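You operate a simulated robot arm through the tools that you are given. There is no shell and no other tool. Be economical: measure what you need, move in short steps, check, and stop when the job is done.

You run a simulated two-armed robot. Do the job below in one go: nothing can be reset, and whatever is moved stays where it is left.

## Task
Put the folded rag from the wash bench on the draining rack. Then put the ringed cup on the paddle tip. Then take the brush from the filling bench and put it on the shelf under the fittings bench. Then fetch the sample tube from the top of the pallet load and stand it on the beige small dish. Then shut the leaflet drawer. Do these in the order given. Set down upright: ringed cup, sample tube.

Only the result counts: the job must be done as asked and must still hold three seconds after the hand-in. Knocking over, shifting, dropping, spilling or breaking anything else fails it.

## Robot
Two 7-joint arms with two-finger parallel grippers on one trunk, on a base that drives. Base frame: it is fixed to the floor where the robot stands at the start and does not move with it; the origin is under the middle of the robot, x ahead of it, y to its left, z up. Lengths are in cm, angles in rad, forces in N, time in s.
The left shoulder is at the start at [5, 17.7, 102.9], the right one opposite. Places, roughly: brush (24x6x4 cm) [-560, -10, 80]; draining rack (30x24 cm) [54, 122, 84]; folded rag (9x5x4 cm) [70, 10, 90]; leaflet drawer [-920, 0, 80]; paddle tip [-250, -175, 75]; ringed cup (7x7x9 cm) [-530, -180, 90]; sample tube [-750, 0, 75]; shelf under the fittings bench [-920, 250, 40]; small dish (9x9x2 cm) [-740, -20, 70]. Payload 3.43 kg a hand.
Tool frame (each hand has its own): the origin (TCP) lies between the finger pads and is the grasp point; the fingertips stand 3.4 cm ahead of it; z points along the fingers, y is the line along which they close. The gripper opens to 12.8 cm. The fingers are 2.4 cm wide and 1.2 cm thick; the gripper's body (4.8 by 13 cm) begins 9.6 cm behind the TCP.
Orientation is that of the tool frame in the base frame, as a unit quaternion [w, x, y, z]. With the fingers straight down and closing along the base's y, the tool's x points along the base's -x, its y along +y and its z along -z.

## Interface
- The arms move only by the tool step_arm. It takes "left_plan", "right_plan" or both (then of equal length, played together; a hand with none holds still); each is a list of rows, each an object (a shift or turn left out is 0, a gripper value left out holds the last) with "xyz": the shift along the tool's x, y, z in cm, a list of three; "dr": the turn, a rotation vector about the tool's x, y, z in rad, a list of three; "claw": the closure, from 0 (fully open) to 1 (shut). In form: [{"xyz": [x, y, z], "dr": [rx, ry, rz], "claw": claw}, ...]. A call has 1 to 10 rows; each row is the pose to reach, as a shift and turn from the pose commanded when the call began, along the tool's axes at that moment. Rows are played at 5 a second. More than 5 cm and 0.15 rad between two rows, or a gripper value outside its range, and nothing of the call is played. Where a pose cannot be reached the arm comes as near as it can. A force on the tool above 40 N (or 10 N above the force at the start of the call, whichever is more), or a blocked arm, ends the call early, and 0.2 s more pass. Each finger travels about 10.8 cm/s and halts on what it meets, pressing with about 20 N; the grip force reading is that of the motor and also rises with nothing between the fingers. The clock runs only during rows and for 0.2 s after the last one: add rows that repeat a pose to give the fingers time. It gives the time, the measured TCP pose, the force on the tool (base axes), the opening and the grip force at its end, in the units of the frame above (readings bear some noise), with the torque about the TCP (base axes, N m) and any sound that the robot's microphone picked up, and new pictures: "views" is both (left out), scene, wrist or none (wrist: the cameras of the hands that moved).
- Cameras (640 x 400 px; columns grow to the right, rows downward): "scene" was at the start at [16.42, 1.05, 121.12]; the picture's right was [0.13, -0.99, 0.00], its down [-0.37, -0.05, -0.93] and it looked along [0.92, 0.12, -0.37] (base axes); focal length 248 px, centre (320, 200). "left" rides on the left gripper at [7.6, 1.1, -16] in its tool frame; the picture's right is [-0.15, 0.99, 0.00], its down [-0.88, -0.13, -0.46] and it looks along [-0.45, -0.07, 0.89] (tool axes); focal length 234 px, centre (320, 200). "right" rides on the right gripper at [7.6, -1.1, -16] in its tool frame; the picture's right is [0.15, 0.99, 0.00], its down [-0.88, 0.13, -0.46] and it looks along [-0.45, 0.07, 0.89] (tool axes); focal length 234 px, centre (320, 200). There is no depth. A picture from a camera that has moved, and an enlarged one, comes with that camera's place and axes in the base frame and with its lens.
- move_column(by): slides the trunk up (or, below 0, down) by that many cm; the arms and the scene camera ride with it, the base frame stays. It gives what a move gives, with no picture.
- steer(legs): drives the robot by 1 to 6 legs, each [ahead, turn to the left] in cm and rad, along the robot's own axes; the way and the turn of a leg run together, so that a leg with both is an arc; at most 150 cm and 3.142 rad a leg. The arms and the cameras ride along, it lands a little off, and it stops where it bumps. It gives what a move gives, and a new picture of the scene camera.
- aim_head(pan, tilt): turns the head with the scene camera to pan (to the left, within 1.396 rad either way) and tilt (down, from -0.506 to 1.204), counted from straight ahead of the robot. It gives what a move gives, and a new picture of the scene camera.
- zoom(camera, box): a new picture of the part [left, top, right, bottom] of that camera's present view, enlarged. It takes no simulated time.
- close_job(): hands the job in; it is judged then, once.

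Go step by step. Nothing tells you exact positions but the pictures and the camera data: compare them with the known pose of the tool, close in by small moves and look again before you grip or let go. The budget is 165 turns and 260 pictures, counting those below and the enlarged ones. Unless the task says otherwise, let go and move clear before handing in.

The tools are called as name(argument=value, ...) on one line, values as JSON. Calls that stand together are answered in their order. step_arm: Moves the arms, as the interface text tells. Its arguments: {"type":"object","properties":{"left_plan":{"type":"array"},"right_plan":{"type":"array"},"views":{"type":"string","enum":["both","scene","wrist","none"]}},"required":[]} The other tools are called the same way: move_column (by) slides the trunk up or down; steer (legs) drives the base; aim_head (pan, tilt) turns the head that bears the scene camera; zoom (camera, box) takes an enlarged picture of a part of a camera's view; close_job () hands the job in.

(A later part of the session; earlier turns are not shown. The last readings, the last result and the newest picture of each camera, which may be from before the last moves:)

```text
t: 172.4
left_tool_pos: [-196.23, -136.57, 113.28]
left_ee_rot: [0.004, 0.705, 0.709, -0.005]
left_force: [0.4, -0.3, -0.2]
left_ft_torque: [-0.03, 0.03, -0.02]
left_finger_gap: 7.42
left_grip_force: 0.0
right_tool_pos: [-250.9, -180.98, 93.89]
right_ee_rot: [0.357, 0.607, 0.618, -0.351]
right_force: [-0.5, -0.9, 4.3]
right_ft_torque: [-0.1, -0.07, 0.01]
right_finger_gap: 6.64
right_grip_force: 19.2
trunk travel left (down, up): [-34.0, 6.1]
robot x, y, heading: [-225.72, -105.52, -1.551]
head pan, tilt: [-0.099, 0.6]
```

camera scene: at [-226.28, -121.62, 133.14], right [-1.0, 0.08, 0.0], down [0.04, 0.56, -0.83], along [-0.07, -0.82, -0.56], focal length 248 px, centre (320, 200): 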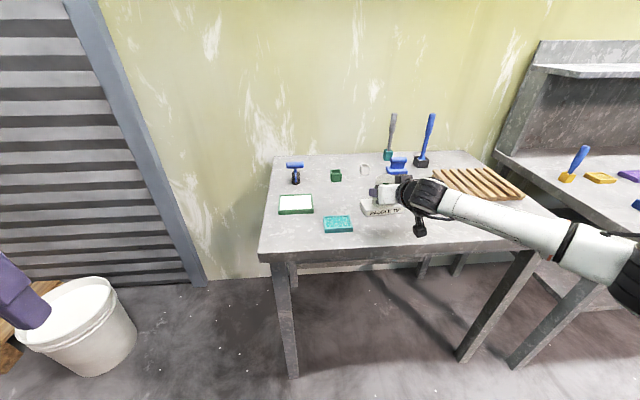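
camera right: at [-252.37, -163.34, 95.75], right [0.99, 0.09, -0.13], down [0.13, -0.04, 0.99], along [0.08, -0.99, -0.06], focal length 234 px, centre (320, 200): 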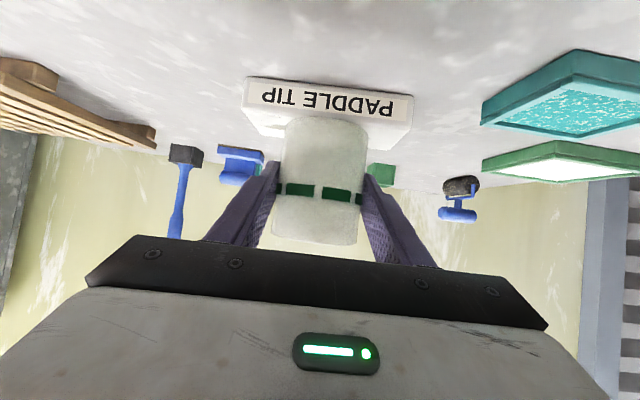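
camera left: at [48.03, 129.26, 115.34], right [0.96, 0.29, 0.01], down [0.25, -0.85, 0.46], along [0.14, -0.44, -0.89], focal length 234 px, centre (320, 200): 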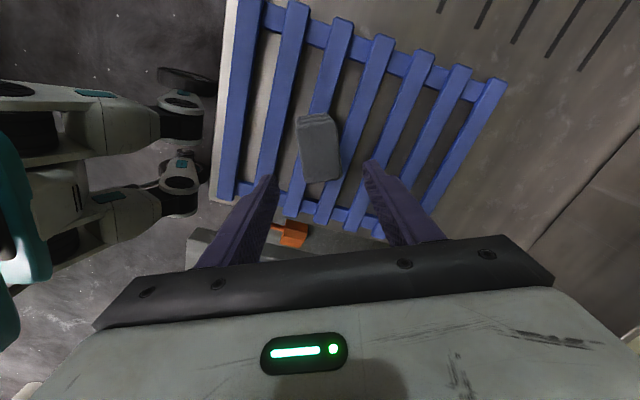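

Contact at 4 N. I press very slightly to seat it, then open the fingers gradually.

step_arm(right_plan=[{"xyz": [0.15, 0, 0.09]}, {"xyz": [0.15, 0, 0.09], "claw": 0.46}, {"xyz": [0.15, 0, 0.09], "claw": 0.4}, {"xyz": [0.15, 0, 0.09], "claw": 0.3}, {"xyz": [0.15, 0, 0.09], "claw": 0.22}, {"xyz": [0.15, 0, 0.09], "claw": 0.22}])

zoom(camera="scene", box=[350, 165, 430, 225])

```text
t: 173.8
left_tool_pos: [-196.12, -136.55, 113.24]
left_ee_rot: [0.004, 0.703, 0.711, -0.006]
left_force: [-0.4, -0.1, 0.0]
left_ft_torque: [-0.03, -0.02, 0.02]
left_finger_gap: 7.42
left_grip_force: 0.0
right_tool_pos: [-250.73, -180.93, 93.53]
right_ee_rot: [0.356, 0.607, 0.618, -0.35]
right_force: [0.2, -0.1, 0.2]
right_ft_torque: [0.02, -0.01, -0.02]
right_finger_gap: 9.97
right_grip_force: 0.0
trunk travel left (down, up): [-34.0, 6.1]
robot x, y, heading: [-225.8, -105.32, -1.55]
head pan, tilt: [-0.099, 0.6]
camera scene: at [-226.27, -121.62, 133.14], right [-1.0, 0.08, 0.0], down [0.04, 0.56, -0.83], along [-0.07, -0.82, -0.56], focal length 248 px, centre (320, 200)
camera right: at [-252.36, -163.32, 95.04], right [0.99, 0.09, -0.13], down [0.13, -0.05, 0.99], along [0.08, -0.99, -0.06], focal length 234 px, centre (320, 200)
```

scene: 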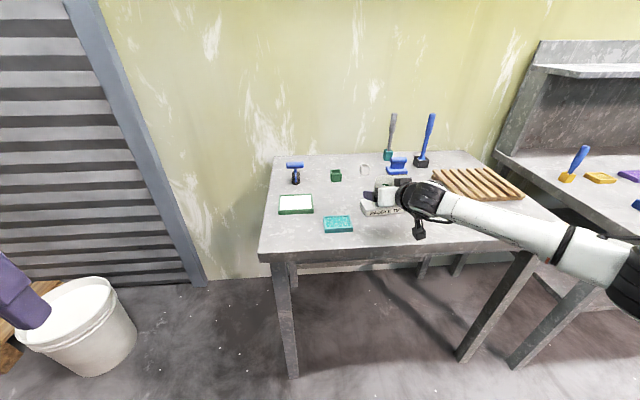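
right: 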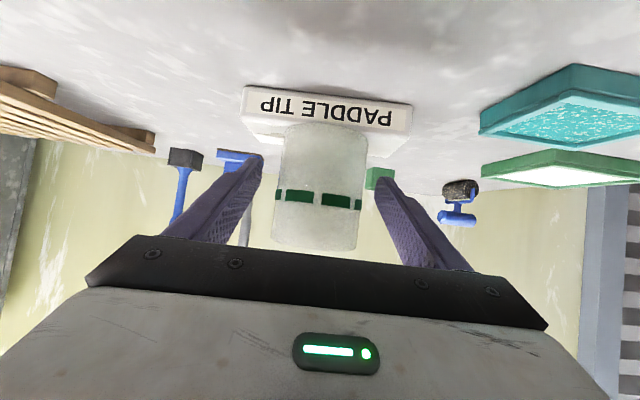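

```text
6.67 times, centred on (390, 195) of scene
camera zoom: at [-226.27, -121.62, 133.14], right [-1.0, 0.08, 0.0], down [0.04, 0.56, -0.83], along [-0.07, -0.82, -0.56], focal length 1655 px, centre (-147, 233)
```

zoom: 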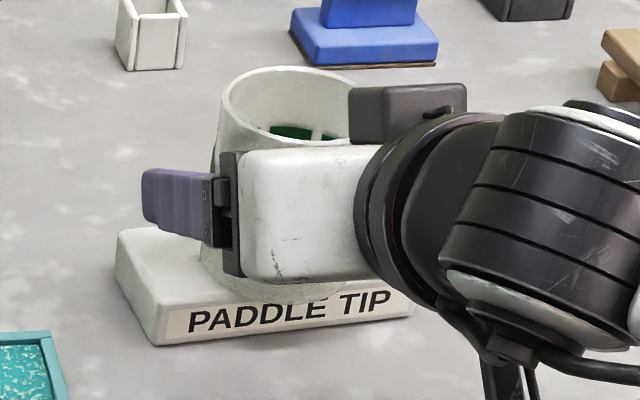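

The cup stands by itself. I withdraw along the tool axis and check the placement.

step_arm(right_plan=[{"xyz": [0, 0, -1.5]}, {"xyz": [0, 0, -4]}, {"xyz": [0, 0, -7]}, {"xyz": [0, 0, -11]}, {"xyz": [-2, 0, -15]}, {"xyz": [-5, 0, -18]}])

zoom(camera="scene", box=[350, 165, 430, 225])

```text
t: 175.2
left_tool_pos: [-196.28, -136.72, 113.22]
left_ee_rot: [0.004, 0.705, 0.71, -0.005]
left_force: [0.6, -0.4, 0.5]
left_ft_torque: [0.0, -0.03, 0.03]
left_finger_gap: 7.42
left_grip_force: 0.1
right_tool_pos: [-251.02, -167.84, 106.91]
right_ee_rot: [0.356, 0.607, 0.618, -0.351]
right_force: [0.1, -0.3, 0.0]
right_ft_torque: [0.02, 0.0, -0.02]
right_finger_gap: 9.97
right_grip_force: 0.0
trunk travel left (down, up): [-34.0, 6.1]
robot x, y, heading: [-226.28, -105.77, -1.55]
head pan, tilt: [-0.099, 0.6]
camera scene: at [-226.25, -121.6, 133.14], right [-1.0, 0.08, 0.0], down [0.04, 0.56, -0.83], along [-0.07, -0.82, -0.56], focal length 248 px, centre (320, 200)
camera right: at [-252.59, -150.28, 108.45], right [0.99, 0.09, -0.13], down [0.13, -0.05, 0.99], along [0.08, -0.99, -0.06], focal length 234 px, centre (320, 200)
```

scene: 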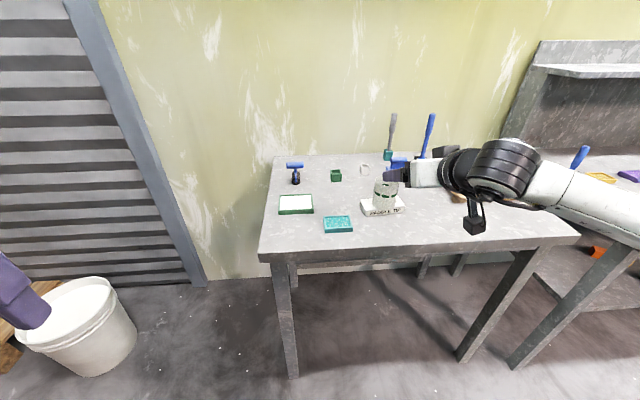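
right: 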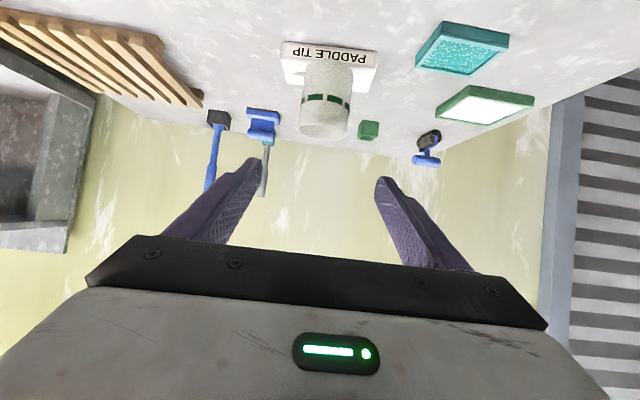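

```text
6.67 times, centred on (390, 195) of scene
camera zoom: at [-226.25, -121.6, 133.14], right [-1.0, 0.08, 0.0], down [0.04, 0.56, -0.83], along [-0.07, -0.82, -0.56], focal length 1655 px, centre (-147, 233)
```

zoom: 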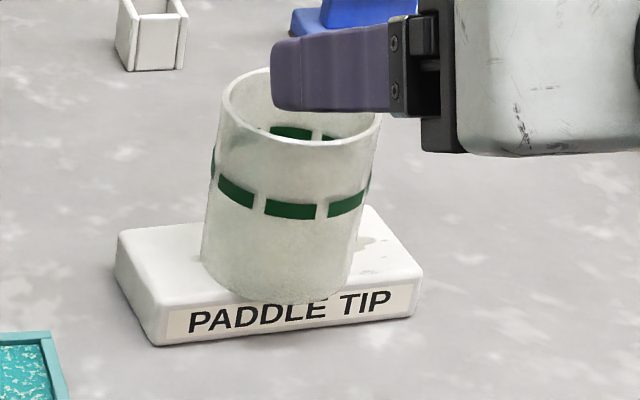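

The cup stands upright on the block. I tuck the right arm and head back west for the brush on the filling bench.

step_arm(right_plan=[{"xyz": [-1, 0, -4]}, {"xyz": [-1.5, 1, -8], "dr": [0, 0.15, 0]}, {"xyz": [-2, 2, -12], "dr": [0, 0.3, 0]}, {"xyz": [-2, 3, -16], "dr": [0, 0.45, 0]}, {"xyz": [-2.5, 4, -20], "dr": [0, 0.6, 0]}, {"xyz": [-2.7, 5, -24], "dr": [0, 0.75, 0]}, {"xyz": [-2.7, 5, -28], "dr": [0, 0.9, 0]}, {"xyz": [-2.7, 5, -31.5], "dr": [0, 1.05, 0]}], views="none")

steer(legs=[[0, -1.57], [115, 0], [110, 0]])

aim_head(pan=-0.5, tilt=0.45)

```text
t: 177.1
left_tool_pos: [-196.19, -136.64, 113.26]
left_ee_rot: [0.004, 0.705, 0.709, -0.005]
left_force: [0.2, 0.5, -0.8]
left_ft_torque: [-0.03, 0.0, 0.03]
left_finger_gap: 7.44
left_grip_force: 0.1
right_tool_pos: [-246.43, -141.82, 125.06]
right_ee_rot: [-0.003, 0.701, 0.713, 0.001]
right_force: [0.5, 0.2, -1.0]
right_ft_torque: [0.0, 0.03, -0.03]
right_finger_gap: 9.97
right_grip_force: 0.0
trunk travel left (down, up): [-34.0, 6.1]
robot x, y, heading: [-226.24, -105.47, -1.55]
head pan, tilt: [-0.099, 0.6]
```

```text
t: 191.9
left_tool_pos: [-481.2, -135.23, 113.26]
left_ee_rot: [-0.002, 1.0, -0.008, -0.006]
left_force: [-0.3, 0.6, 0.0]
left_ft_torque: [0.01, -0.02, 0.01]
left_finger_gap: 7.43
left_grip_force: 0.1
right_tool_pos: [-485.23, -84.64, 124.95]
right_ee_rot: [-0.001, 1.0, -0.002, 0.002]
right_force: [0.4, -0.4, 0.5]
right_ft_torque: [0.02, 0.02, -0.01]
right_finger_gap: 9.98
right_grip_force: 0.1
trunk travel left (down, up): [-34.0, 6.1]
robot x, y, heading: [-449.51, -106.05, 3.146]
head pan, tilt: [-0.099, 0.6]
camera scene: at [-465.02, -105.42, 133.14], right [0.1, 0.99, 0.0], down [0.56, -0.06, -0.82], along [-0.82, 0.08, -0.57], focal length 248 px, centre (320, 200)
```

scene: 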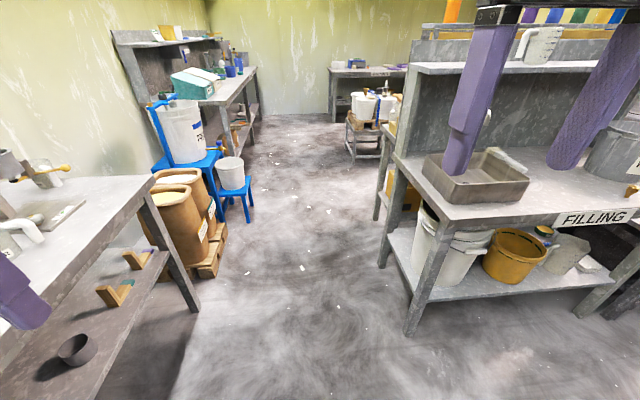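

```text
t: 192.8
left_tool_pos: [-481.18, -135.21, 113.21]
left_ee_rot: [-0.001, 1.0, -0.008, -0.007]
left_force: [1.3, -1.0, -0.1]
left_ft_torque: [-0.01, 0.02, 0.01]
left_finger_gap: 7.42
left_grip_force: 0.1
right_tool_pos: [-485.24, -84.67, 124.98]
right_ee_rot: [-0.002, 1.0, -0.003, 0.003]
right_force: [-0.3, 1.1, 0.1]
right_ft_torque: [-0.01, -0.03, -0.02]
right_finger_gap: 9.96
right_grip_force: 0.1
trunk travel left (down, up): [-34.0, 6.1]
robot x, y, heading: [-449.4, -106.04, 3.144]
head pan, tilt: [-0.499, 0.45]
camera scene: at [-464.27, -101.91, 134.5], right [0.48, 0.88, 0.0], down [0.38, -0.21, -0.9], along [-0.79, 0.43, -0.44], focal length 248 px, centre (320, 200)
```

scene: 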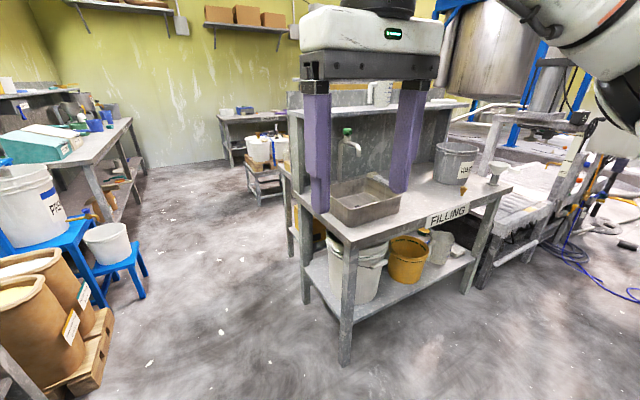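

The brush lies along x from about −567 (bristles) to −545 (handle) at y ≈ −11.5 on the filling bench, whose front edge is x ≈ −521. I drive to face it from the east with the brush to my right.

steer(legs=[[0, -1.57], [73, 0], [0, 1.57]])

aim_head(pan=-0.1, tilt=0.5)

```text
t: 204.4
left_tool_pos: [-481.44, -62.47, 113.34]
left_ee_rot: [-0.001, 1.0, -0.005, -0.006]
left_force: [-0.2, -0.4, 0.2]
left_ft_torque: [0.0, -0.03, 0.01]
left_finger_gap: 7.43
left_grip_force: 0.0
right_tool_pos: [-485.7, -11.91, 125.15]
right_ee_rot: [-0.001, 1.0, -0.001, 0.002]
right_force: [-0.3, -0.1, -0.6]
right_ft_torque: [-0.01, 0.01, 0.0]
right_finger_gap: 9.97
right_grip_force: 0.1
trunk travel left (down, up): [-34.0, 6.1]
robot x, y, heading: [-450.1, -33.23, -3.139]
head pan, tilt: [-0.499, 0.45]
camera scene: at [-464.71, -29.08, 134.5], right [0.48, 0.88, 0.0], down [0.38, -0.21, -0.9], along [-0.79, 0.43, -0.44], focal length 248 px, centre (320, 200)
```

scene: 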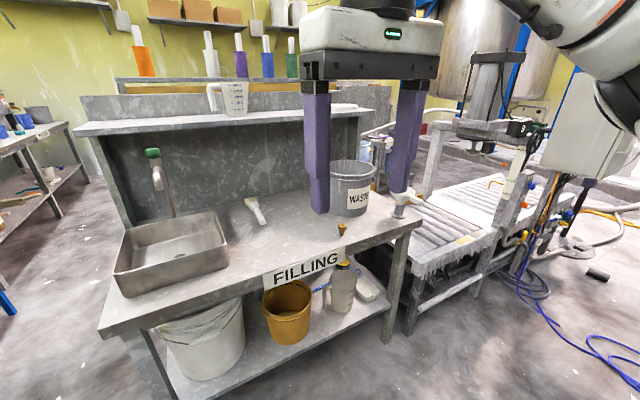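

```text
t: 205.3
left_tool_pos: [-481.33, -62.48, 113.3]
left_ee_rot: [-0.001, 1.0, -0.005, -0.007]
left_force: [0.3, 0.0, 0.8]
left_ft_torque: [0.01, -0.01, 0.0]
left_finger_gap: 7.42
left_grip_force: 0.1
right_tool_pos: [-485.84, -11.94, 125.04]
right_ee_rot: [-0.001, 1.0, 0.0, 0.003]
right_force: [-0.4, -0.3, -0.2]
right_ft_torque: [-0.03, -0.02, -0.01]
right_finger_gap: 10.0
right_grip_force: 0.0
trunk travel left (down, up): [-34.0, 6.1]
robot x, y, heading: [-449.75, -33.33, -3.138]
head pan, tilt: [-0.099, 0.499]
camera scene: at [-465.69, -32.56, 134.05], right [0.1, 1.0, 0.0], down [0.48, -0.05, -0.88], along [-0.87, 0.09, -0.48], focal length 248 px, centre (320, 200)
```

scene: 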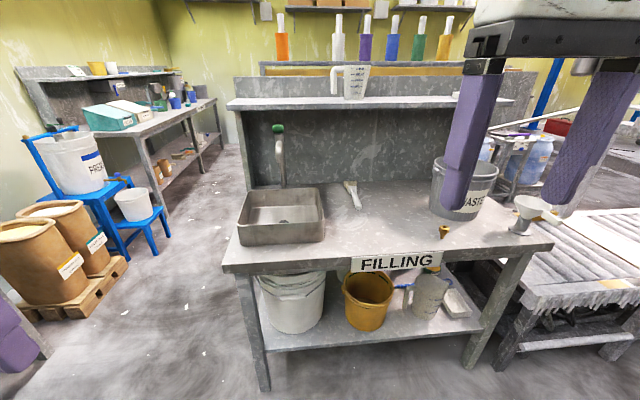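

The brush centre is about (−558, −8.5), lying along x. I drive 35 cm ahead and pitch the right hand to 45°, so I can later set the brush down flat under the bench.

steer(legs=[[35, 0]])

step_arm(right_plan=[{"xyz": [-1, 0, 3], "dr": [0, -0.13, 0], "claw": 0.25}, {"xyz": [-4, 0.5, 6], "dr": [0, -0.26, 0], "claw": 0.25}, {"xyz": [-8, 1, 8], "dr": [0, -0.39, 0], "claw": 0.25}, {"xyz": [-12, 1.5, 11], "dr": [0, -0.52, 0], "claw": 0.25}, {"xyz": [-16, 2, 14], "dr": [0, -0.65, 0], "claw": 0.25}, {"xyz": [-20, 2.5, 17], "dr": [0, -0.785, 0], "claw": 0.25}, {"xyz": [-23.5, 3, 20], "dr": [0, -0.785, 0], "claw": 0.25}, {"xyz": [-27, 3.2, 23], "dr": [0, -0.785, 0], "claw": 0.25}])

```text
t: 207.6
left_tool_pos: [-516.5, -62.77, 113.23]
left_ee_rot: [-0.001, 1.0, -0.005, -0.006]
left_force: [0.3, -0.1, -0.4]
left_ft_torque: [-0.02, -0.03, 0.02]
left_finger_gap: 7.41
left_grip_force: 0.1
right_tool_pos: [-520.91, -12.24, 124.91]
right_ee_rot: [-0.001, 1.0, 0.001, 0.003]
right_force: [-0.9, -0.6, -0.3]
right_ft_torque: [0.0, -0.06, 0.02]
right_finger_gap: 9.97
right_grip_force: 0.0
trunk travel left (down, up): [-34.0, 6.1]
robot x, y, heading: [-484.91, -33.3, -3.134]
head pan, tilt: [-0.099, 0.499]
camera scene: at [-500.86, -32.73, 134.04], right [0.09, 1.0, 0.0], down [0.48, -0.05, -0.88], along [-0.87, 0.08, -0.48], focal length 248 px, centre (320, 200)
```

scene: 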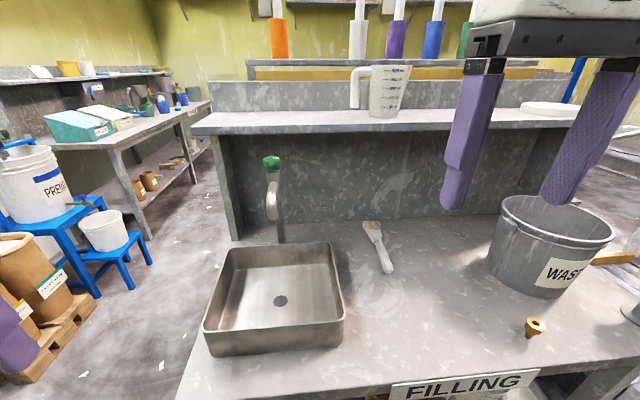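

```text
refused: row 4 steps farther than a row can; nothing moved
```

step_arm(right_plan=[{"xyz": [-1, 0, 3], "dr": [0, -0.12, 0], "claw": 0.25}, {"xyz": [-4, -0.5, 6], "dr": [0, -0.24, 0], "claw": 0.25}, {"xyz": [-7.5, -1, 8.5], "dr": [0, -0.36, 0], "claw": 0.25}, {"xyz": [-11, -1.5, 11], "dr": [0, -0.48, 0], "claw": 0.25}, {"xyz": [-14.5, -2, 14], "dr": [0, -0.6, 0], "claw": 0.25}, {"xyz": [-18, -2.5, 17], "dr": [0, -0.72, 0], "claw": 0.25}, {"xyz": [-22, -2.7, 19.5], "dr": [0, -0.785, 0], "claw": 0.25}, {"xyz": [-26, -2.7, 22], "dr": [0, -0.785, 0], "claw": 0.25}, {"xyz": [-29, -2.7, 24], "dr": [0, -0.785, 0], "claw": 0.25}])

```text
t: 209.6
left_tool_pos: [-516.56, -62.61, 113.32]
left_ee_rot: [-0.001, 1.0, -0.005, -0.007]
left_force: [0.2, -0.9, 0.2]
left_ft_torque: [0.0, 0.01, -0.02]
left_finger_gap: 7.45
left_grip_force: 0.0
right_tool_pos: [-549.84, -9.56, 100.94]
right_ee_rot: [0.0, 0.925, 0.001, -0.381]
right_force: [0.7, -0.4, 0.4]
right_ft_torque: [0.0, 0.02, 0.01]
right_finger_gap: 9.6
right_grip_force: 0.1
trunk travel left (down, up): [-34.0, 6.1]
robot x, y, heading: [-485.03, -33.49, -3.132]
head pan, tilt: [-0.099, 0.499]
camera scene: at [-500.84, -32.73, 134.05], right [0.09, 1.0, 0.0], down [0.48, -0.05, -0.88], along [-0.87, 0.08, -0.48], focal length 248 px, centre (320, 200)
camera right: at [-533.39, -8.37, 106.99], right [0.1, -0.99, -0.1], down [-0.3, -0.13, 0.94], along [-0.95, -0.07, -0.31], focal length 234 px, centre (320, 200)
```

scene: 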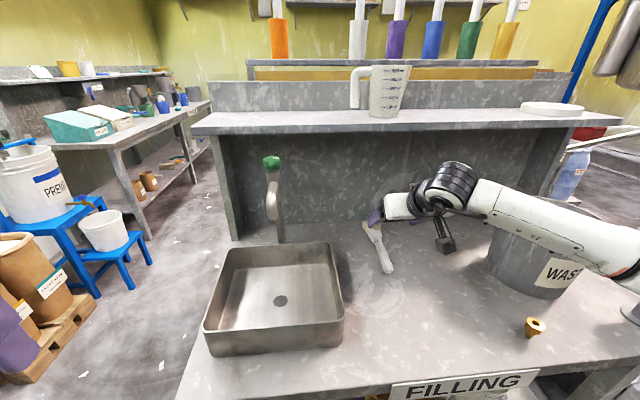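
right: 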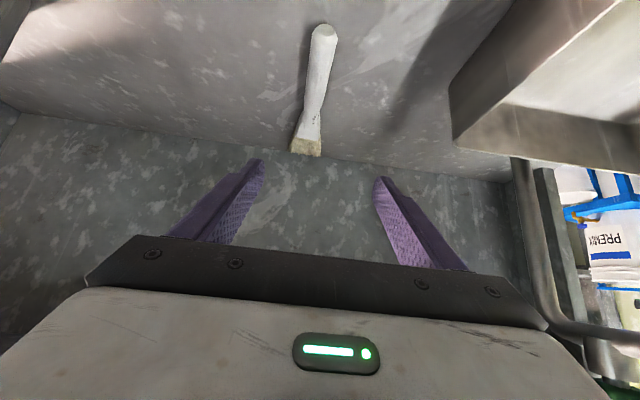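

I line up on the brush at y ≈ −8.5 and lower the hand over its middle to just above the bench.

step_arm(right_plan=[{"xyz": [0.5, -0.5, 3.5]}, {"xyz": [1.2, -1, 7]}, {"xyz": [2.2, -1, 10.5]}, {"xyz": [3.3, -1, 13.5]}])

```text
t: 210.6
left_tool_pos: [-516.46, -62.58, 113.28]
left_ee_rot: [-0.001, 1.0, -0.004, -0.006]
left_force: [0.8, 0.4, -1.5]
left_ft_torque: [-0.02, 0.01, -0.01]
left_finger_gap: 7.44
left_grip_force: 0.1
right_tool_pos: [-557.08, -8.52, 88.93]
right_ee_rot: [-0.002, 0.925, 0.0, -0.381]
right_force: [0.4, -1.1, -0.5]
right_ft_torque: [0.03, 0.01, 0.0]
right_finger_gap: 9.59
right_grip_force: 0.0
trunk travel left (down, up): [-34.0, 6.1]
robot x, y, heading: [-484.82, -33.46, -3.138]
head pan, tilt: [-0.099, 0.499]
camera scene: at [-500.83, -32.73, 134.05], right [0.09, 1.0, 0.0], down [0.48, -0.05, -0.88], along [-0.87, 0.08, -0.48], focal length 248 px, centre (320, 200)
camera right: at [-540.55, -7.39, 94.99], right [0.1, -0.99, -0.11], down [-0.3, -0.13, 0.94], along [-0.95, -0.07, -0.32], focal length 234 px, centre (320, 200)
```

scene: 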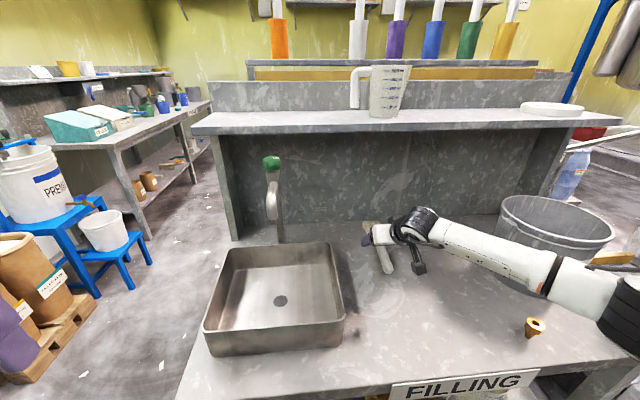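
right: 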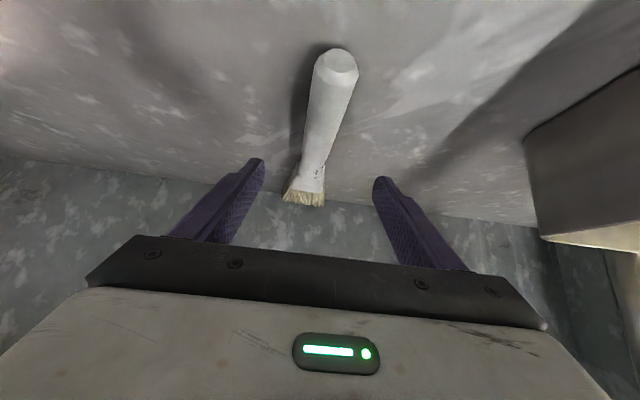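

The brush is between the fingers at y ≈ −7.8. I lower the last bit and close.

step_arm(right_plan=[{"xyz": [0.4, -0.6, 0.4]}, {"xyz": [0.7, -0.6, 0.7]}, {"xyz": [0.95, -0.6, 0.95]}, {"xyz": [0.95, -0.6, 0.95], "claw": 0.5}, {"xyz": [0.95, -0.6, 0.95], "claw": 1}, {"xyz": [0.95, -0.6, 0.95], "claw": 1}, {"xyz": [0.95, -0.6, 0.95], "claw": 1}, {"xyz": [0.95, -0.6, 0.95], "claw": 1}])

```text
t: 212.4
left_tool_pos: [-516.43, -62.65, 113.24]
left_ee_rot: [-0.001, 1.0, -0.005, -0.007]
left_force: [0.1, -0.5, -0.3]
left_ft_torque: [-0.01, 0.03, -0.01]
left_finger_gap: 7.42
left_grip_force: 0.1
right_tool_pos: [-557.23, -7.87, 88.14]
right_ee_rot: [0.0, 0.924, 0.0, -0.383]
right_force: [-3.8, 0.9, 12.4]
right_ft_torque: [0.01, 0.33, 0.01]
right_finger_gap: 0.0
right_grip_force: 20.1
trunk travel left (down, up): [-34.0, 6.1]
robot x, y, heading: [-485.02, -33.47, -3.136]
head pan, tilt: [-0.099, 0.499]
camera scene: at [-500.68, -32.78, 134.08], right [0.09, 1.0, 0.0], down [0.48, -0.04, -0.88], along [-0.87, 0.08, -0.48], focal length 248 px, centre (320, 200)
camera right: at [-540.53, -6.77, 93.98], right [0.11, -0.99, -0.1], down [-0.3, -0.13, 0.95], along [-0.95, -0.07, -0.31], focal length 234 px, centre (320, 200)
```

scene: 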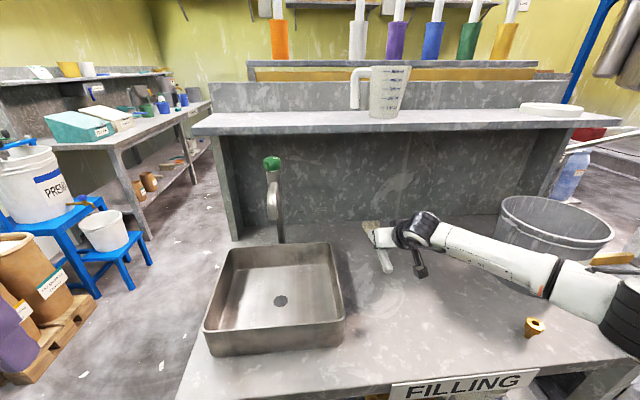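
right: 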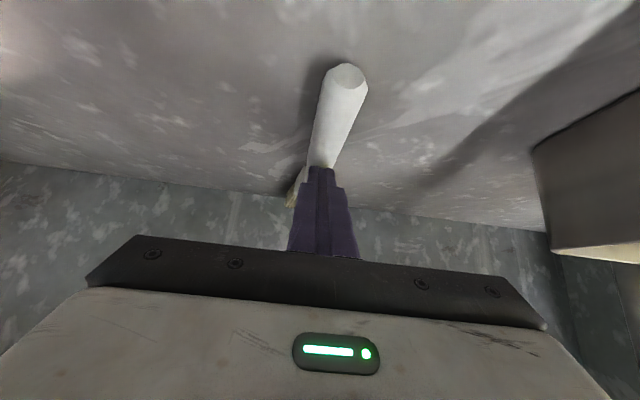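

The fingers closed on nothing. I take a closer look.

zoom(camera="right", box=[240, 40, 420, 260])

zoom(camera="scene", box=[340, 195, 460, 285])

```text
1.82 times, centred on (330, 150) of right
camera zoom: at [-540.53, -6.77, 93.98], right [0.11, -0.99, -0.1], down [-0.3, -0.13, 0.95], along [-0.95, -0.07, -0.31], focal length 426 px, centre (302, 291)
```

zoom: 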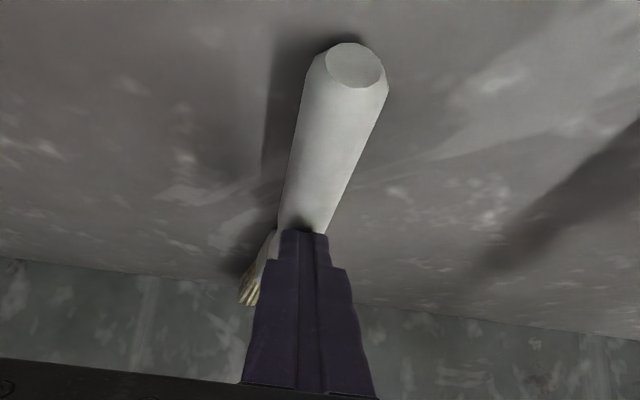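

```text
4.44 times, centred on (400, 240) of scene
camera zoom: at [-500.68, -32.78, 134.08], right [0.09, 1.0, 0.0], down [0.48, -0.04, -0.88], along [-0.87, 0.08, -0.48], focal length 1104 px, centre (-36, 22)
```

zoom: 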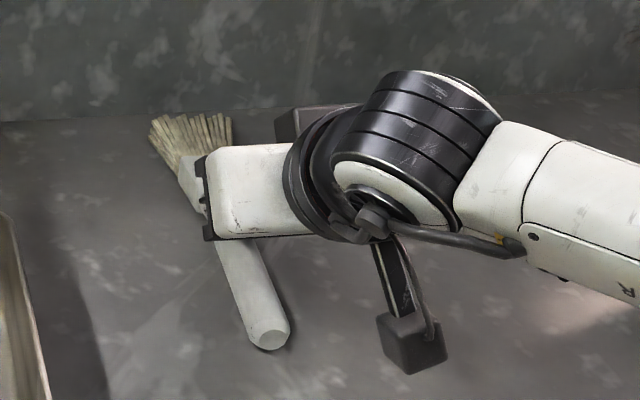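

The closed tips are resting on top of the handle, so I was too high and the bench top is lower than I assumed. I raise, open, and descend until the open tips touch the bench.

step_arm(right_plan=[{"xyz": [-1.4, 0, -1.4]}, {"xyz": [-1.4, 0, -1.4], "claw": 0.35}, {"xyz": [-1.4, 0, -1.4], "claw": 0.35}, {"xyz": [-1.4, 0, -1.4], "claw": 0.35}, {"xyz": [-0.3, 0, -0.3]}, {"xyz": [0.4, 0, 0.4]}, {"xyz": [0.7, 0, 0.7]}, {"xyz": [1.0, 0, 1.0]}, {"xyz": [1.3, 0, 1.3]}, {"xyz": [1.6, 0, 1.6]}], views="wrist")

```text
t: 214.6
left_tool_pos: [-516.57, -62.61, 113.25]
left_ee_rot: [-0.001, 1.0, -0.005, -0.007]
left_force: [-1.0, -0.2, 0.0]
left_ft_torque: [-0.03, 0.01, 0.01]
left_finger_gap: 7.42
left_grip_force: 0.0
right_tool_pos: [-557.05, -7.99, 85.25]
right_ee_rot: [-0.001, 0.925, 0.0, -0.38]
right_force: [-0.2, 0.1, -0.5]
right_ft_torque: [0.03, 0.03, -0.05]
right_finger_gap: 8.33
right_grip_force: 0.0
trunk travel left (down, up): [-34.0, 6.1]
robot x, y, heading: [-484.73, -33.74, -3.14]
head pan, tilt: [-0.099, 0.499]
camera right: at [-540.51, -6.77, 91.43], right [0.1, -0.99, -0.1], down [-0.31, -0.13, 0.94], along [-0.95, -0.07, -0.32], focal length 234 px, centre (320, 200)
```

right: 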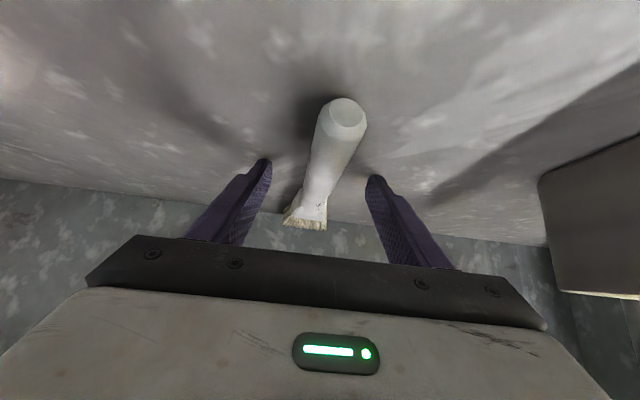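

Still no contact, so the bench is nearer z 80. I continue down.

step_arm(right_plan=[{"xyz": [0.3, 0, 0.3]}, {"xyz": [0.6, 0, 0.6]}, {"xyz": [0.9, 0, 0.9]}, {"xyz": [1.2, 0, 1.2]}, {"xyz": [1.5, 0, 1.5]}, {"xyz": [1.8, 0, 1.8]}], views="wrist")

```text
t: 215.5
left_tool_pos: [-516.21, -62.59, 113.35]
left_ee_rot: [-0.001, 1.0, -0.005, -0.008]
left_force: [-0.4, -0.7, -0.2]
left_ft_torque: [-0.04, -0.03, -0.01]
left_finger_gap: 7.43
left_grip_force: 0.0
right_tool_pos: [-557.18, -8.0, 85.2]
right_ee_rot: [0.001, 0.921, 0.001, -0.39]
right_force: [10.8, -0.7, 15.8]
right_ft_torque: [0.62, -0.17, -0.56]
right_finger_gap: 8.28
right_grip_force: 0.1
trunk travel left (down, up): [-34.0, 6.1]
robot x, y, heading: [-484.45, -33.12, -3.13]
head pan, tilt: [-0.099, 0.499]
stopped in row 4 (right hand): the force on the tool passed its limit (the readings are from after the stop); the commanded pose is now the measured one
camera right: at [-540.67, -6.79, 90.96], right [0.1, -0.99, -0.1], down [-0.29, -0.13, 0.95], along [-0.95, -0.07, -0.3], focal length 234 px, centre (320, 200)
```

right: 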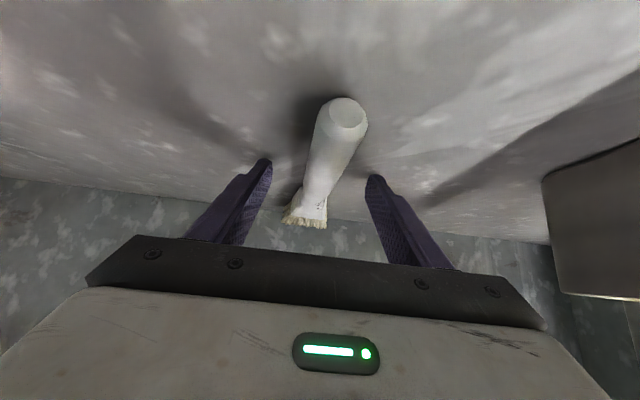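

The tips touch the bench (about z 82). I ease up a touch, close and make a small test lift.

step_arm(right_plan=[{"xyz": [-0.15, 0, -0.15], "claw": 0.5}, {"xyz": [-0.15, 0, -0.15], "claw": 1}, {"xyz": [-0.15, 0, -0.15], "claw": 1}, {"xyz": [-0.15, 0, -0.15], "claw": 1}, {"xyz": [-0.15, 0, -0.15], "claw": 1}, {"xyz": [-0.15, 0, -0.15], "claw": 1}], views="wrist")

```text
t: 216.9
left_tool_pos: [-516.28, -62.56, 113.3]
left_ee_rot: [-0.001, 1.0, -0.005, -0.009]
left_force: [1.2, -0.1, -0.3]
left_ft_torque: [0.02, 0.01, -0.03]
left_finger_gap: 7.38
left_grip_force: 0.1
right_tool_pos: [-557.36, -7.98, 85.16]
right_ee_rot: [0.0, 0.922, -0.001, -0.388]
right_force: [1.7, 4.9, 18.3]
right_ft_torque: [0.26, 0.31, -0.32]
right_finger_gap: 2.61
right_grip_force: 20.3
trunk travel left (down, up): [-34.0, 6.1]
robot x, y, heading: [-485.12, -33.21, -3.138]
head pan, tilt: [-0.099, 0.499]
camera right: at [-540.69, -6.69, 91.0], right [0.1, -0.99, -0.1], down [-0.29, -0.13, 0.95], along [-0.95, -0.07, -0.3], focal length 234 px, centre (320, 200)
```

right: 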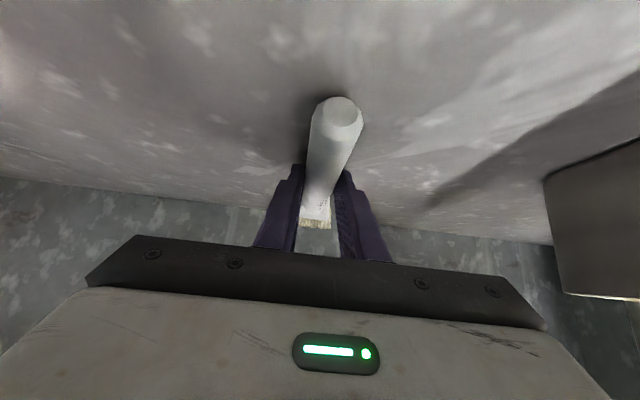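

The handle is gripped at 2.6 cm. I lift gently.

step_arm(right_plan=[{"xyz": [-0.3, 0, -0.3]}, {"xyz": [-0.7, 0, -0.7]}, {"xyz": [-1.2, 0, -1.2]}, {"xyz": [-1.8, 0, -1.8]}, {"xyz": [-2.4, 0, -2.4]}, {"xyz": [-3.1, 0, -3.1]}, {"xyz": [-3.8, 0, -3.8]}, {"xyz": [-4.6, 0, -4.6]}, {"xyz": [-5.4, 0, -5.4]}, {"xyz": [-6.2, 0, -6.2]}])

```text
t: 219.1
left_tool_pos: [-516.46, -62.67, 113.25]
left_ee_rot: [-0.001, 1.0, -0.005, -0.007]
left_force: [-0.2, -0.4, -0.1]
left_ft_torque: [-0.01, -0.01, -0.01]
left_finger_gap: 7.43
left_grip_force: 0.1
right_tool_pos: [-557.31, -7.85, 93.65]
right_ee_rot: [0.002, 0.923, 0.001, -0.386]
right_force: [-0.4, -0.2, -1.4]
right_ft_torque: [0.01, -0.05, 0.01]
right_finger_gap: 2.61
right_grip_force: 19.8
trunk travel left (down, up): [-34.0, 6.1]
robot x, y, heading: [-484.6, -33.19, -3.136]
head pan, tilt: [-0.099, 0.499]
camera scene: at [-500.78, -32.71, 134.05], right [0.1, 1.0, 0.0], down [0.48, -0.05, -0.88], along [-0.87, 0.08, -0.48], focal length 248 px, centre (320, 200)
camera right: at [-540.66, -6.73, 99.53], right [0.1, -0.99, -0.1], down [-0.29, -0.13, 0.95], along [-0.95, -0.07, -0.3], focal length 234 px, centre (320, 200)
```

scene: 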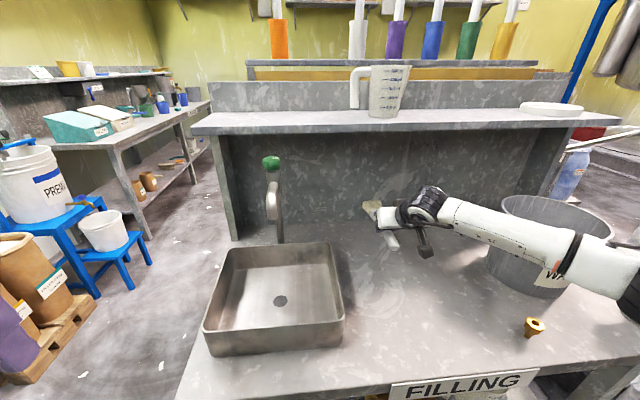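
right: 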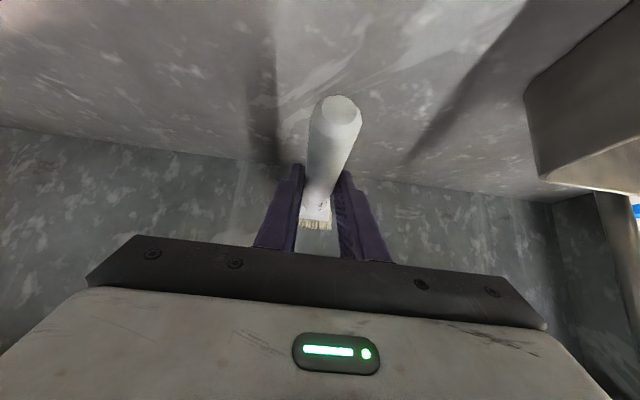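

The brush is held level. I raise it and draw it in, then back off.

step_arm(right_plan=[{"xyz": [-1, 0, -1]}, {"xyz": [-2.2, 0, -2.2]}, {"xyz": [-3.6, 0, -3.8]}, {"xyz": [-3.6, 0, -5.8]}, {"xyz": [-2.2, 0, -7.8]}, {"xyz": [-0.6, 0, -9.6]}, {"xyz": [1.2, 0, -11.6]}, {"xyz": [3.2, 0, -13.6]}, {"xyz": [5.2, 0, -15.6]}, {"xyz": [6.6, 0, -17]}], views="wrist")

steer(legs=[[-35, 0]])

```text
t: 221.3
left_tool_pos: [-516.48, -62.58, 113.27]
left_ee_rot: [-0.001, 1.0, -0.006, -0.007]
left_force: [-0.9, -0.5, 1.4]
left_ft_torque: [-0.02, 0.04, -0.02]
left_finger_gap: 7.43
left_grip_force: 0.0
right_tool_pos: [-540.64, -7.89, 100.81]
right_ee_rot: [0.0, 0.922, 0.0, -0.387]
right_force: [0.3, 0.4, -1.1]
right_ft_torque: [-0.02, -0.07, 0.05]
right_finger_gap: 2.61
right_grip_force: 20.1
trunk travel left (down, up): [-34.0, 6.1]
robot x, y, heading: [-485.12, -33.37, -3.134]
head pan, tilt: [-0.099, 0.499]
camera right: at [-523.94, -6.65, 106.73], right [0.1, -0.99, -0.1], down [-0.29, -0.13, 0.95], along [-0.95, -0.07, -0.3], focal length 234 px, centre (320, 200)
```

right: 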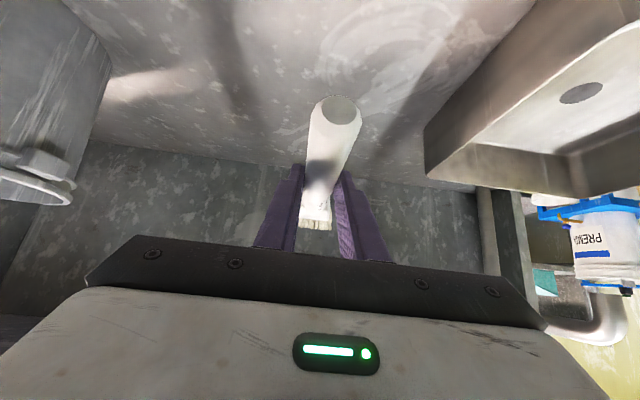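

```text
t: 223.6
left_tool_pos: [-481.44, -62.31, 113.36]
left_ee_rot: [-0.002, 1.0, -0.005, -0.007]
left_force: [-0.2, 0.7, 0.2]
left_ft_torque: [0.01, 0.01, -0.01]
left_finger_gap: 7.42
left_grip_force: 0.1
right_tool_pos: [-505.73, -7.67, 100.88]
right_ee_rot: [0.0, 0.923, 0.0, -0.386]
right_force: [0.2, 0.9, -1.6]
right_ft_torque: [0.0, -0.07, 0.01]
right_finger_gap: 2.62
right_grip_force: 20.4
trunk travel left (down, up): [-34.0, 6.1]
robot x, y, heading: [-449.87, -33.23, -3.138]
head pan, tilt: [-0.099, 0.499]
camera scene: at [-465.82, -32.57, 134.06], right [0.1, 1.0, 0.0], down [0.48, -0.05, -0.88], along [-0.87, 0.08, -0.48], focal length 248 px, centre (320, 200)
```

scene: 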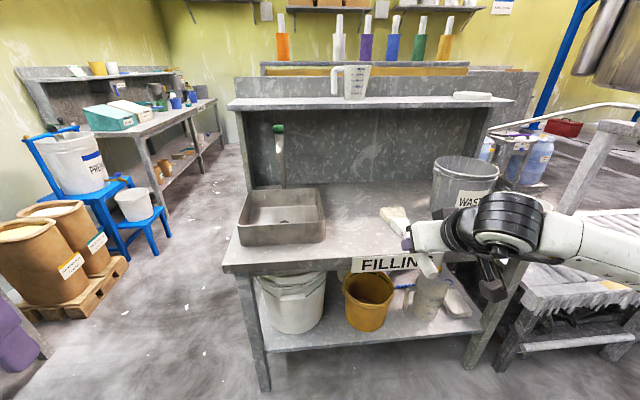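

The brush is secure. I take a diagonal back into the south corridor, facing west.

steer(legs=[[-10, 0], [0, 0.9], [90, 0], [0, -0.9]])

aim_head(pan=0.0, tilt=0.35)

```text
t: 233.7
left_tool_pos: [-528.13, -132.4, 113.29]
left_ee_rot: [-0.001, 1.0, -0.012, -0.007]
left_force: [-0.7, -0.4, -0.3]
left_ft_torque: [0.0, -0.01, -0.02]
left_finger_gap: 7.42
left_grip_force: 0.0
right_tool_pos: [-551.49, -77.33, 100.7]
right_ee_rot: [-0.001, 0.923, -0.006, -0.386]
right_force: [-0.3, 0.0, -1.0]
right_ft_torque: [-0.04, -0.06, 0.03]
right_finger_gap: 2.6
right_grip_force: 20.0
trunk travel left (down, up): [-34.0, 6.1]
robot x, y, heading: [-495.89, -103.44, 3.133]
head pan, tilt: [-0.099, 0.499]
camera scene: at [-512.03, -102.69, 134.05], right [0.11, 0.99, 0.0], down [0.48, -0.05, -0.88], along [-0.87, 0.09, -0.48], focal length 248 px, centre (320, 200)
```

scene: 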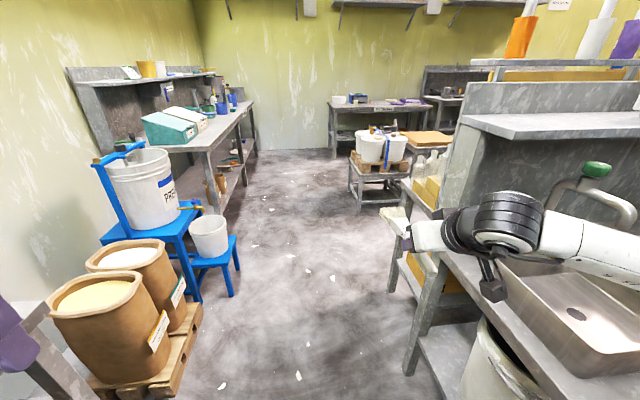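

```text
t: 234.4
left_tool_pos: [-528.15, -132.4, 113.3]
left_ee_rot: [-0.001, 1.0, -0.011, -0.006]
left_force: [-0.7, 0.2, -0.1]
left_ft_torque: [0.0, 0.01, -0.02]
left_finger_gap: 7.4
left_grip_force: 0.1
right_tool_pos: [-551.47, -77.36, 100.85]
right_ee_rot: [-0.003, 0.922, -0.007, -0.386]
right_force: [0.7, -0.1, -0.8]
right_ft_torque: [-0.02, -0.04, 0.02]
right_finger_gap: 2.6
right_grip_force: 19.9
trunk travel left (down, up): [-34.0, 6.1]
robot x, y, heading: [-495.92, -103.46, 3.13]
head pan, tilt: [0.0, 0.351]
camera scene: at [-512.29, -103.62, 135.41], right [0.01, 1.0, 0.0], down [0.34, 0.0, -0.94], along [-0.94, 0.01, -0.34], focal length 248 px, centre (320, 200)
```

scene: 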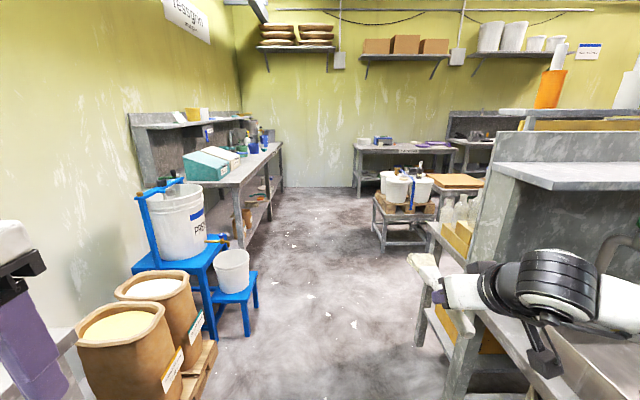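

The corridor ahead is clear. The pallet load with white buckets sits on a cart near (−760, −10), and the west benches are beyond. I drive west.

steer(legs=[[150, 0], [100, 0]])

aim_head(pan=-0.7, tilt=0.35)

```text
t: 238.0
left_tool_pos: [-583.75, -132.57, 113.78]
left_ee_rot: [-0.007, 1.0, -0.019, -0.019]
left_force: [1.0, -0.2, -0.5]
left_ft_torque: [-0.01, -0.03, 0.02]
left_finger_gap: 7.46
left_grip_force: 0.1
right_tool_pos: [-604.86, -76.02, 100.21]
right_ee_rot: [-0.021, 0.927, -0.01, -0.374]
right_force: [0.4, 0.2, -1.1]
right_ft_torque: [-0.03, -0.07, 0.01]
right_finger_gap: 2.63
right_grip_force: 19.9
trunk travel left (down, up): [-34.0, 6.1]
robot x, y, heading: [-553.35, -103.28, 3.093]
head pan, tilt: [0.0, 0.351]
stopped in leg 1: the robot was blocked; the commanded pose is now the measured one
camera scene: at [-567.06, -104.24, 135.92], right [0.05, 1.0, 0.01], down [0.32, 0.0, -0.95], along [-0.95, 0.05, -0.32], focal length 248 px, centre (320, 200)
```

scene: 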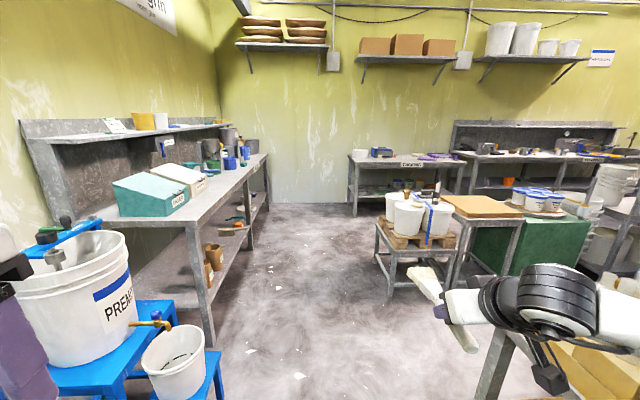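

```text
t: 239.1
left_tool_pos: [-583.63, -132.68, 113.84]
left_ee_rot: [-0.007, 1.0, -0.018, -0.021]
left_force: [0.0, -0.1, 0.2]
left_ft_torque: [0.02, -0.05, 0.01]
left_finger_gap: 7.41
left_grip_force: 0.1
right_tool_pos: [-604.88, -75.95, 100.24]
right_ee_rot: [-0.02, 0.926, -0.007, -0.377]
right_force: [-0.1, -0.5, -1.7]
right_ft_torque: [0.02, -0.08, 0.02]
right_finger_gap: 2.6
right_grip_force: 19.5
trunk travel left (down, up): [-34.0, 6.1]
robot x, y, heading: [-553.85, -103.39, 3.094]
head pan, tilt: [-0.7, 0.351]
camera scene: at [-564.43, -98.35, 135.85], right [0.68, 0.74, -0.01], down [0.23, -0.22, -0.95], along [-0.7, 0.64, -0.31], focal length 248 px, centre (320, 200)
```

scene: 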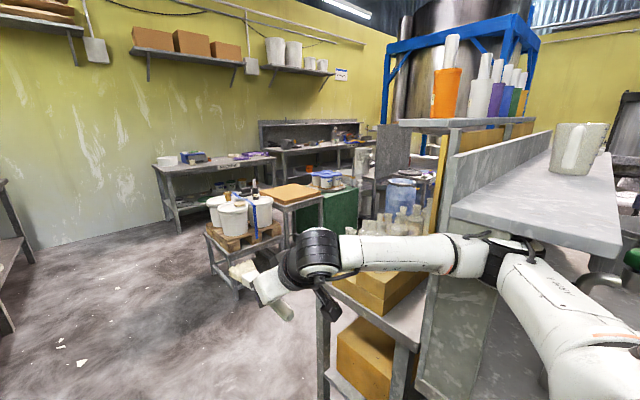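

I was blocked, and the heading twist suggests the right elbow touched the filling bench's end. I look closely before moving.

zoom(camera="scene", box=[400, 200, 640, 400])

steer(legs=[[-20, 0]])

```text
2.00 times, centred on (520, 300) of scene
camera zoom: at [-564.43, -98.35, 135.85], right [0.68, 0.74, -0.01], down [0.23, -0.22, -0.95], along [-0.7, 0.64, -0.31], focal length 497 px, centre (-80, 0)
```

zoom: 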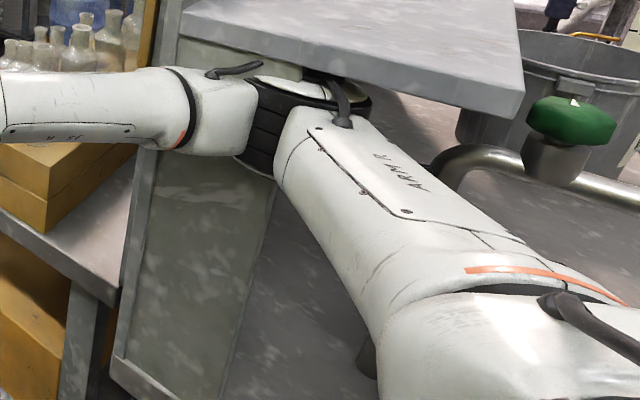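

```text
t: 240.7
left_tool_pos: [-566.21, -132.14, 113.37]
left_ee_rot: [-0.002, 1.0, -0.018, -0.007]
left_force: [-0.2, -0.1, 0.2]
left_ft_torque: [-0.01, 0.02, 0.01]
left_finger_gap: 7.43
left_grip_force: 0.1
right_tool_pos: [-587.15, -76.08, 98.53]
right_ee_rot: [-0.011, 0.931, -0.008, -0.364]
right_force: [0.1, -0.7, -0.4]
right_ft_torque: [0.04, -0.07, 0.03]
right_finger_gap: 2.57
right_grip_force: 20.2
trunk travel left (down, up): [-34.0, 6.1]
robot x, y, heading: [-533.92, -103.99, 3.102]
head pan, tilt: [-0.7, 0.351]
camera scene: at [-547.46, -97.7, 135.43], right [0.67, 0.74, 0.0], down [0.25, -0.23, -0.94], along [-0.69, 0.63, -0.34], focal length 248 px, centre (320, 200)
```

scene: 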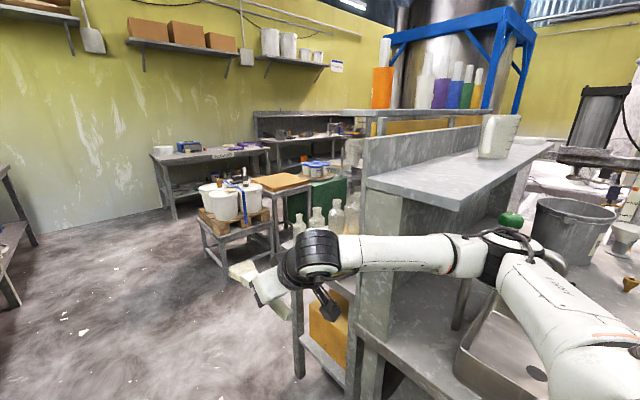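

The right elbow caught the overhanging shelf, and nothing there appears moved. I swing south by about 18 cm and continue.

steer(legs=[[-6, 0], [0, 0.4], [54, 0], [0, -0.36]])

```text
t: 246.7
left_tool_pos: [-609.55, -152.78, 113.29]
left_ee_rot: [-0.001, 1.0, 0.002, -0.007]
left_force: [0.9, 1.4, 0.1]
left_ft_torque: [-0.02, 0.0, 0.03]
left_finger_gap: 7.4
left_grip_force: 0.0
right_tool_pos: [-632.94, -97.44, 98.41]
right_ee_rot: [-0.005, 0.931, 0.01, -0.364]
right_force: [-0.1, 0.4, -1.2]
right_ft_torque: [-0.03, -0.03, 0.01]
right_finger_gap: 2.6
right_grip_force: 19.9
trunk travel left (down, up): [-34.0, 6.1]
robot x, y, heading: [-578.6, -123.17, -3.136]
head pan, tilt: [-0.7, 0.351]
camera scene: at [-592.42, -117.52, 135.42], right [0.64, 0.77, 0.0], down [0.26, -0.22, -0.94], along [-0.72, 0.6, -0.34], focal length 248 px, centre (320, 200)
```

scene: 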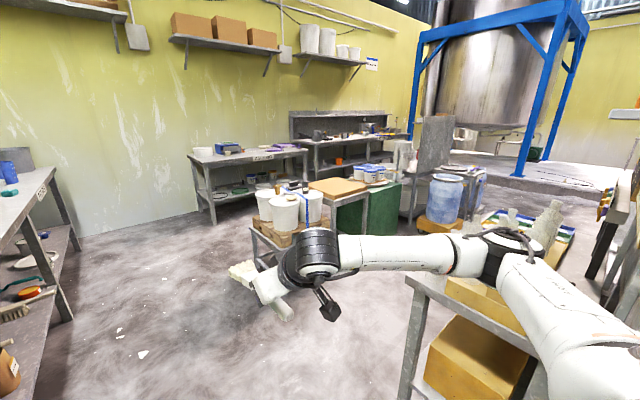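

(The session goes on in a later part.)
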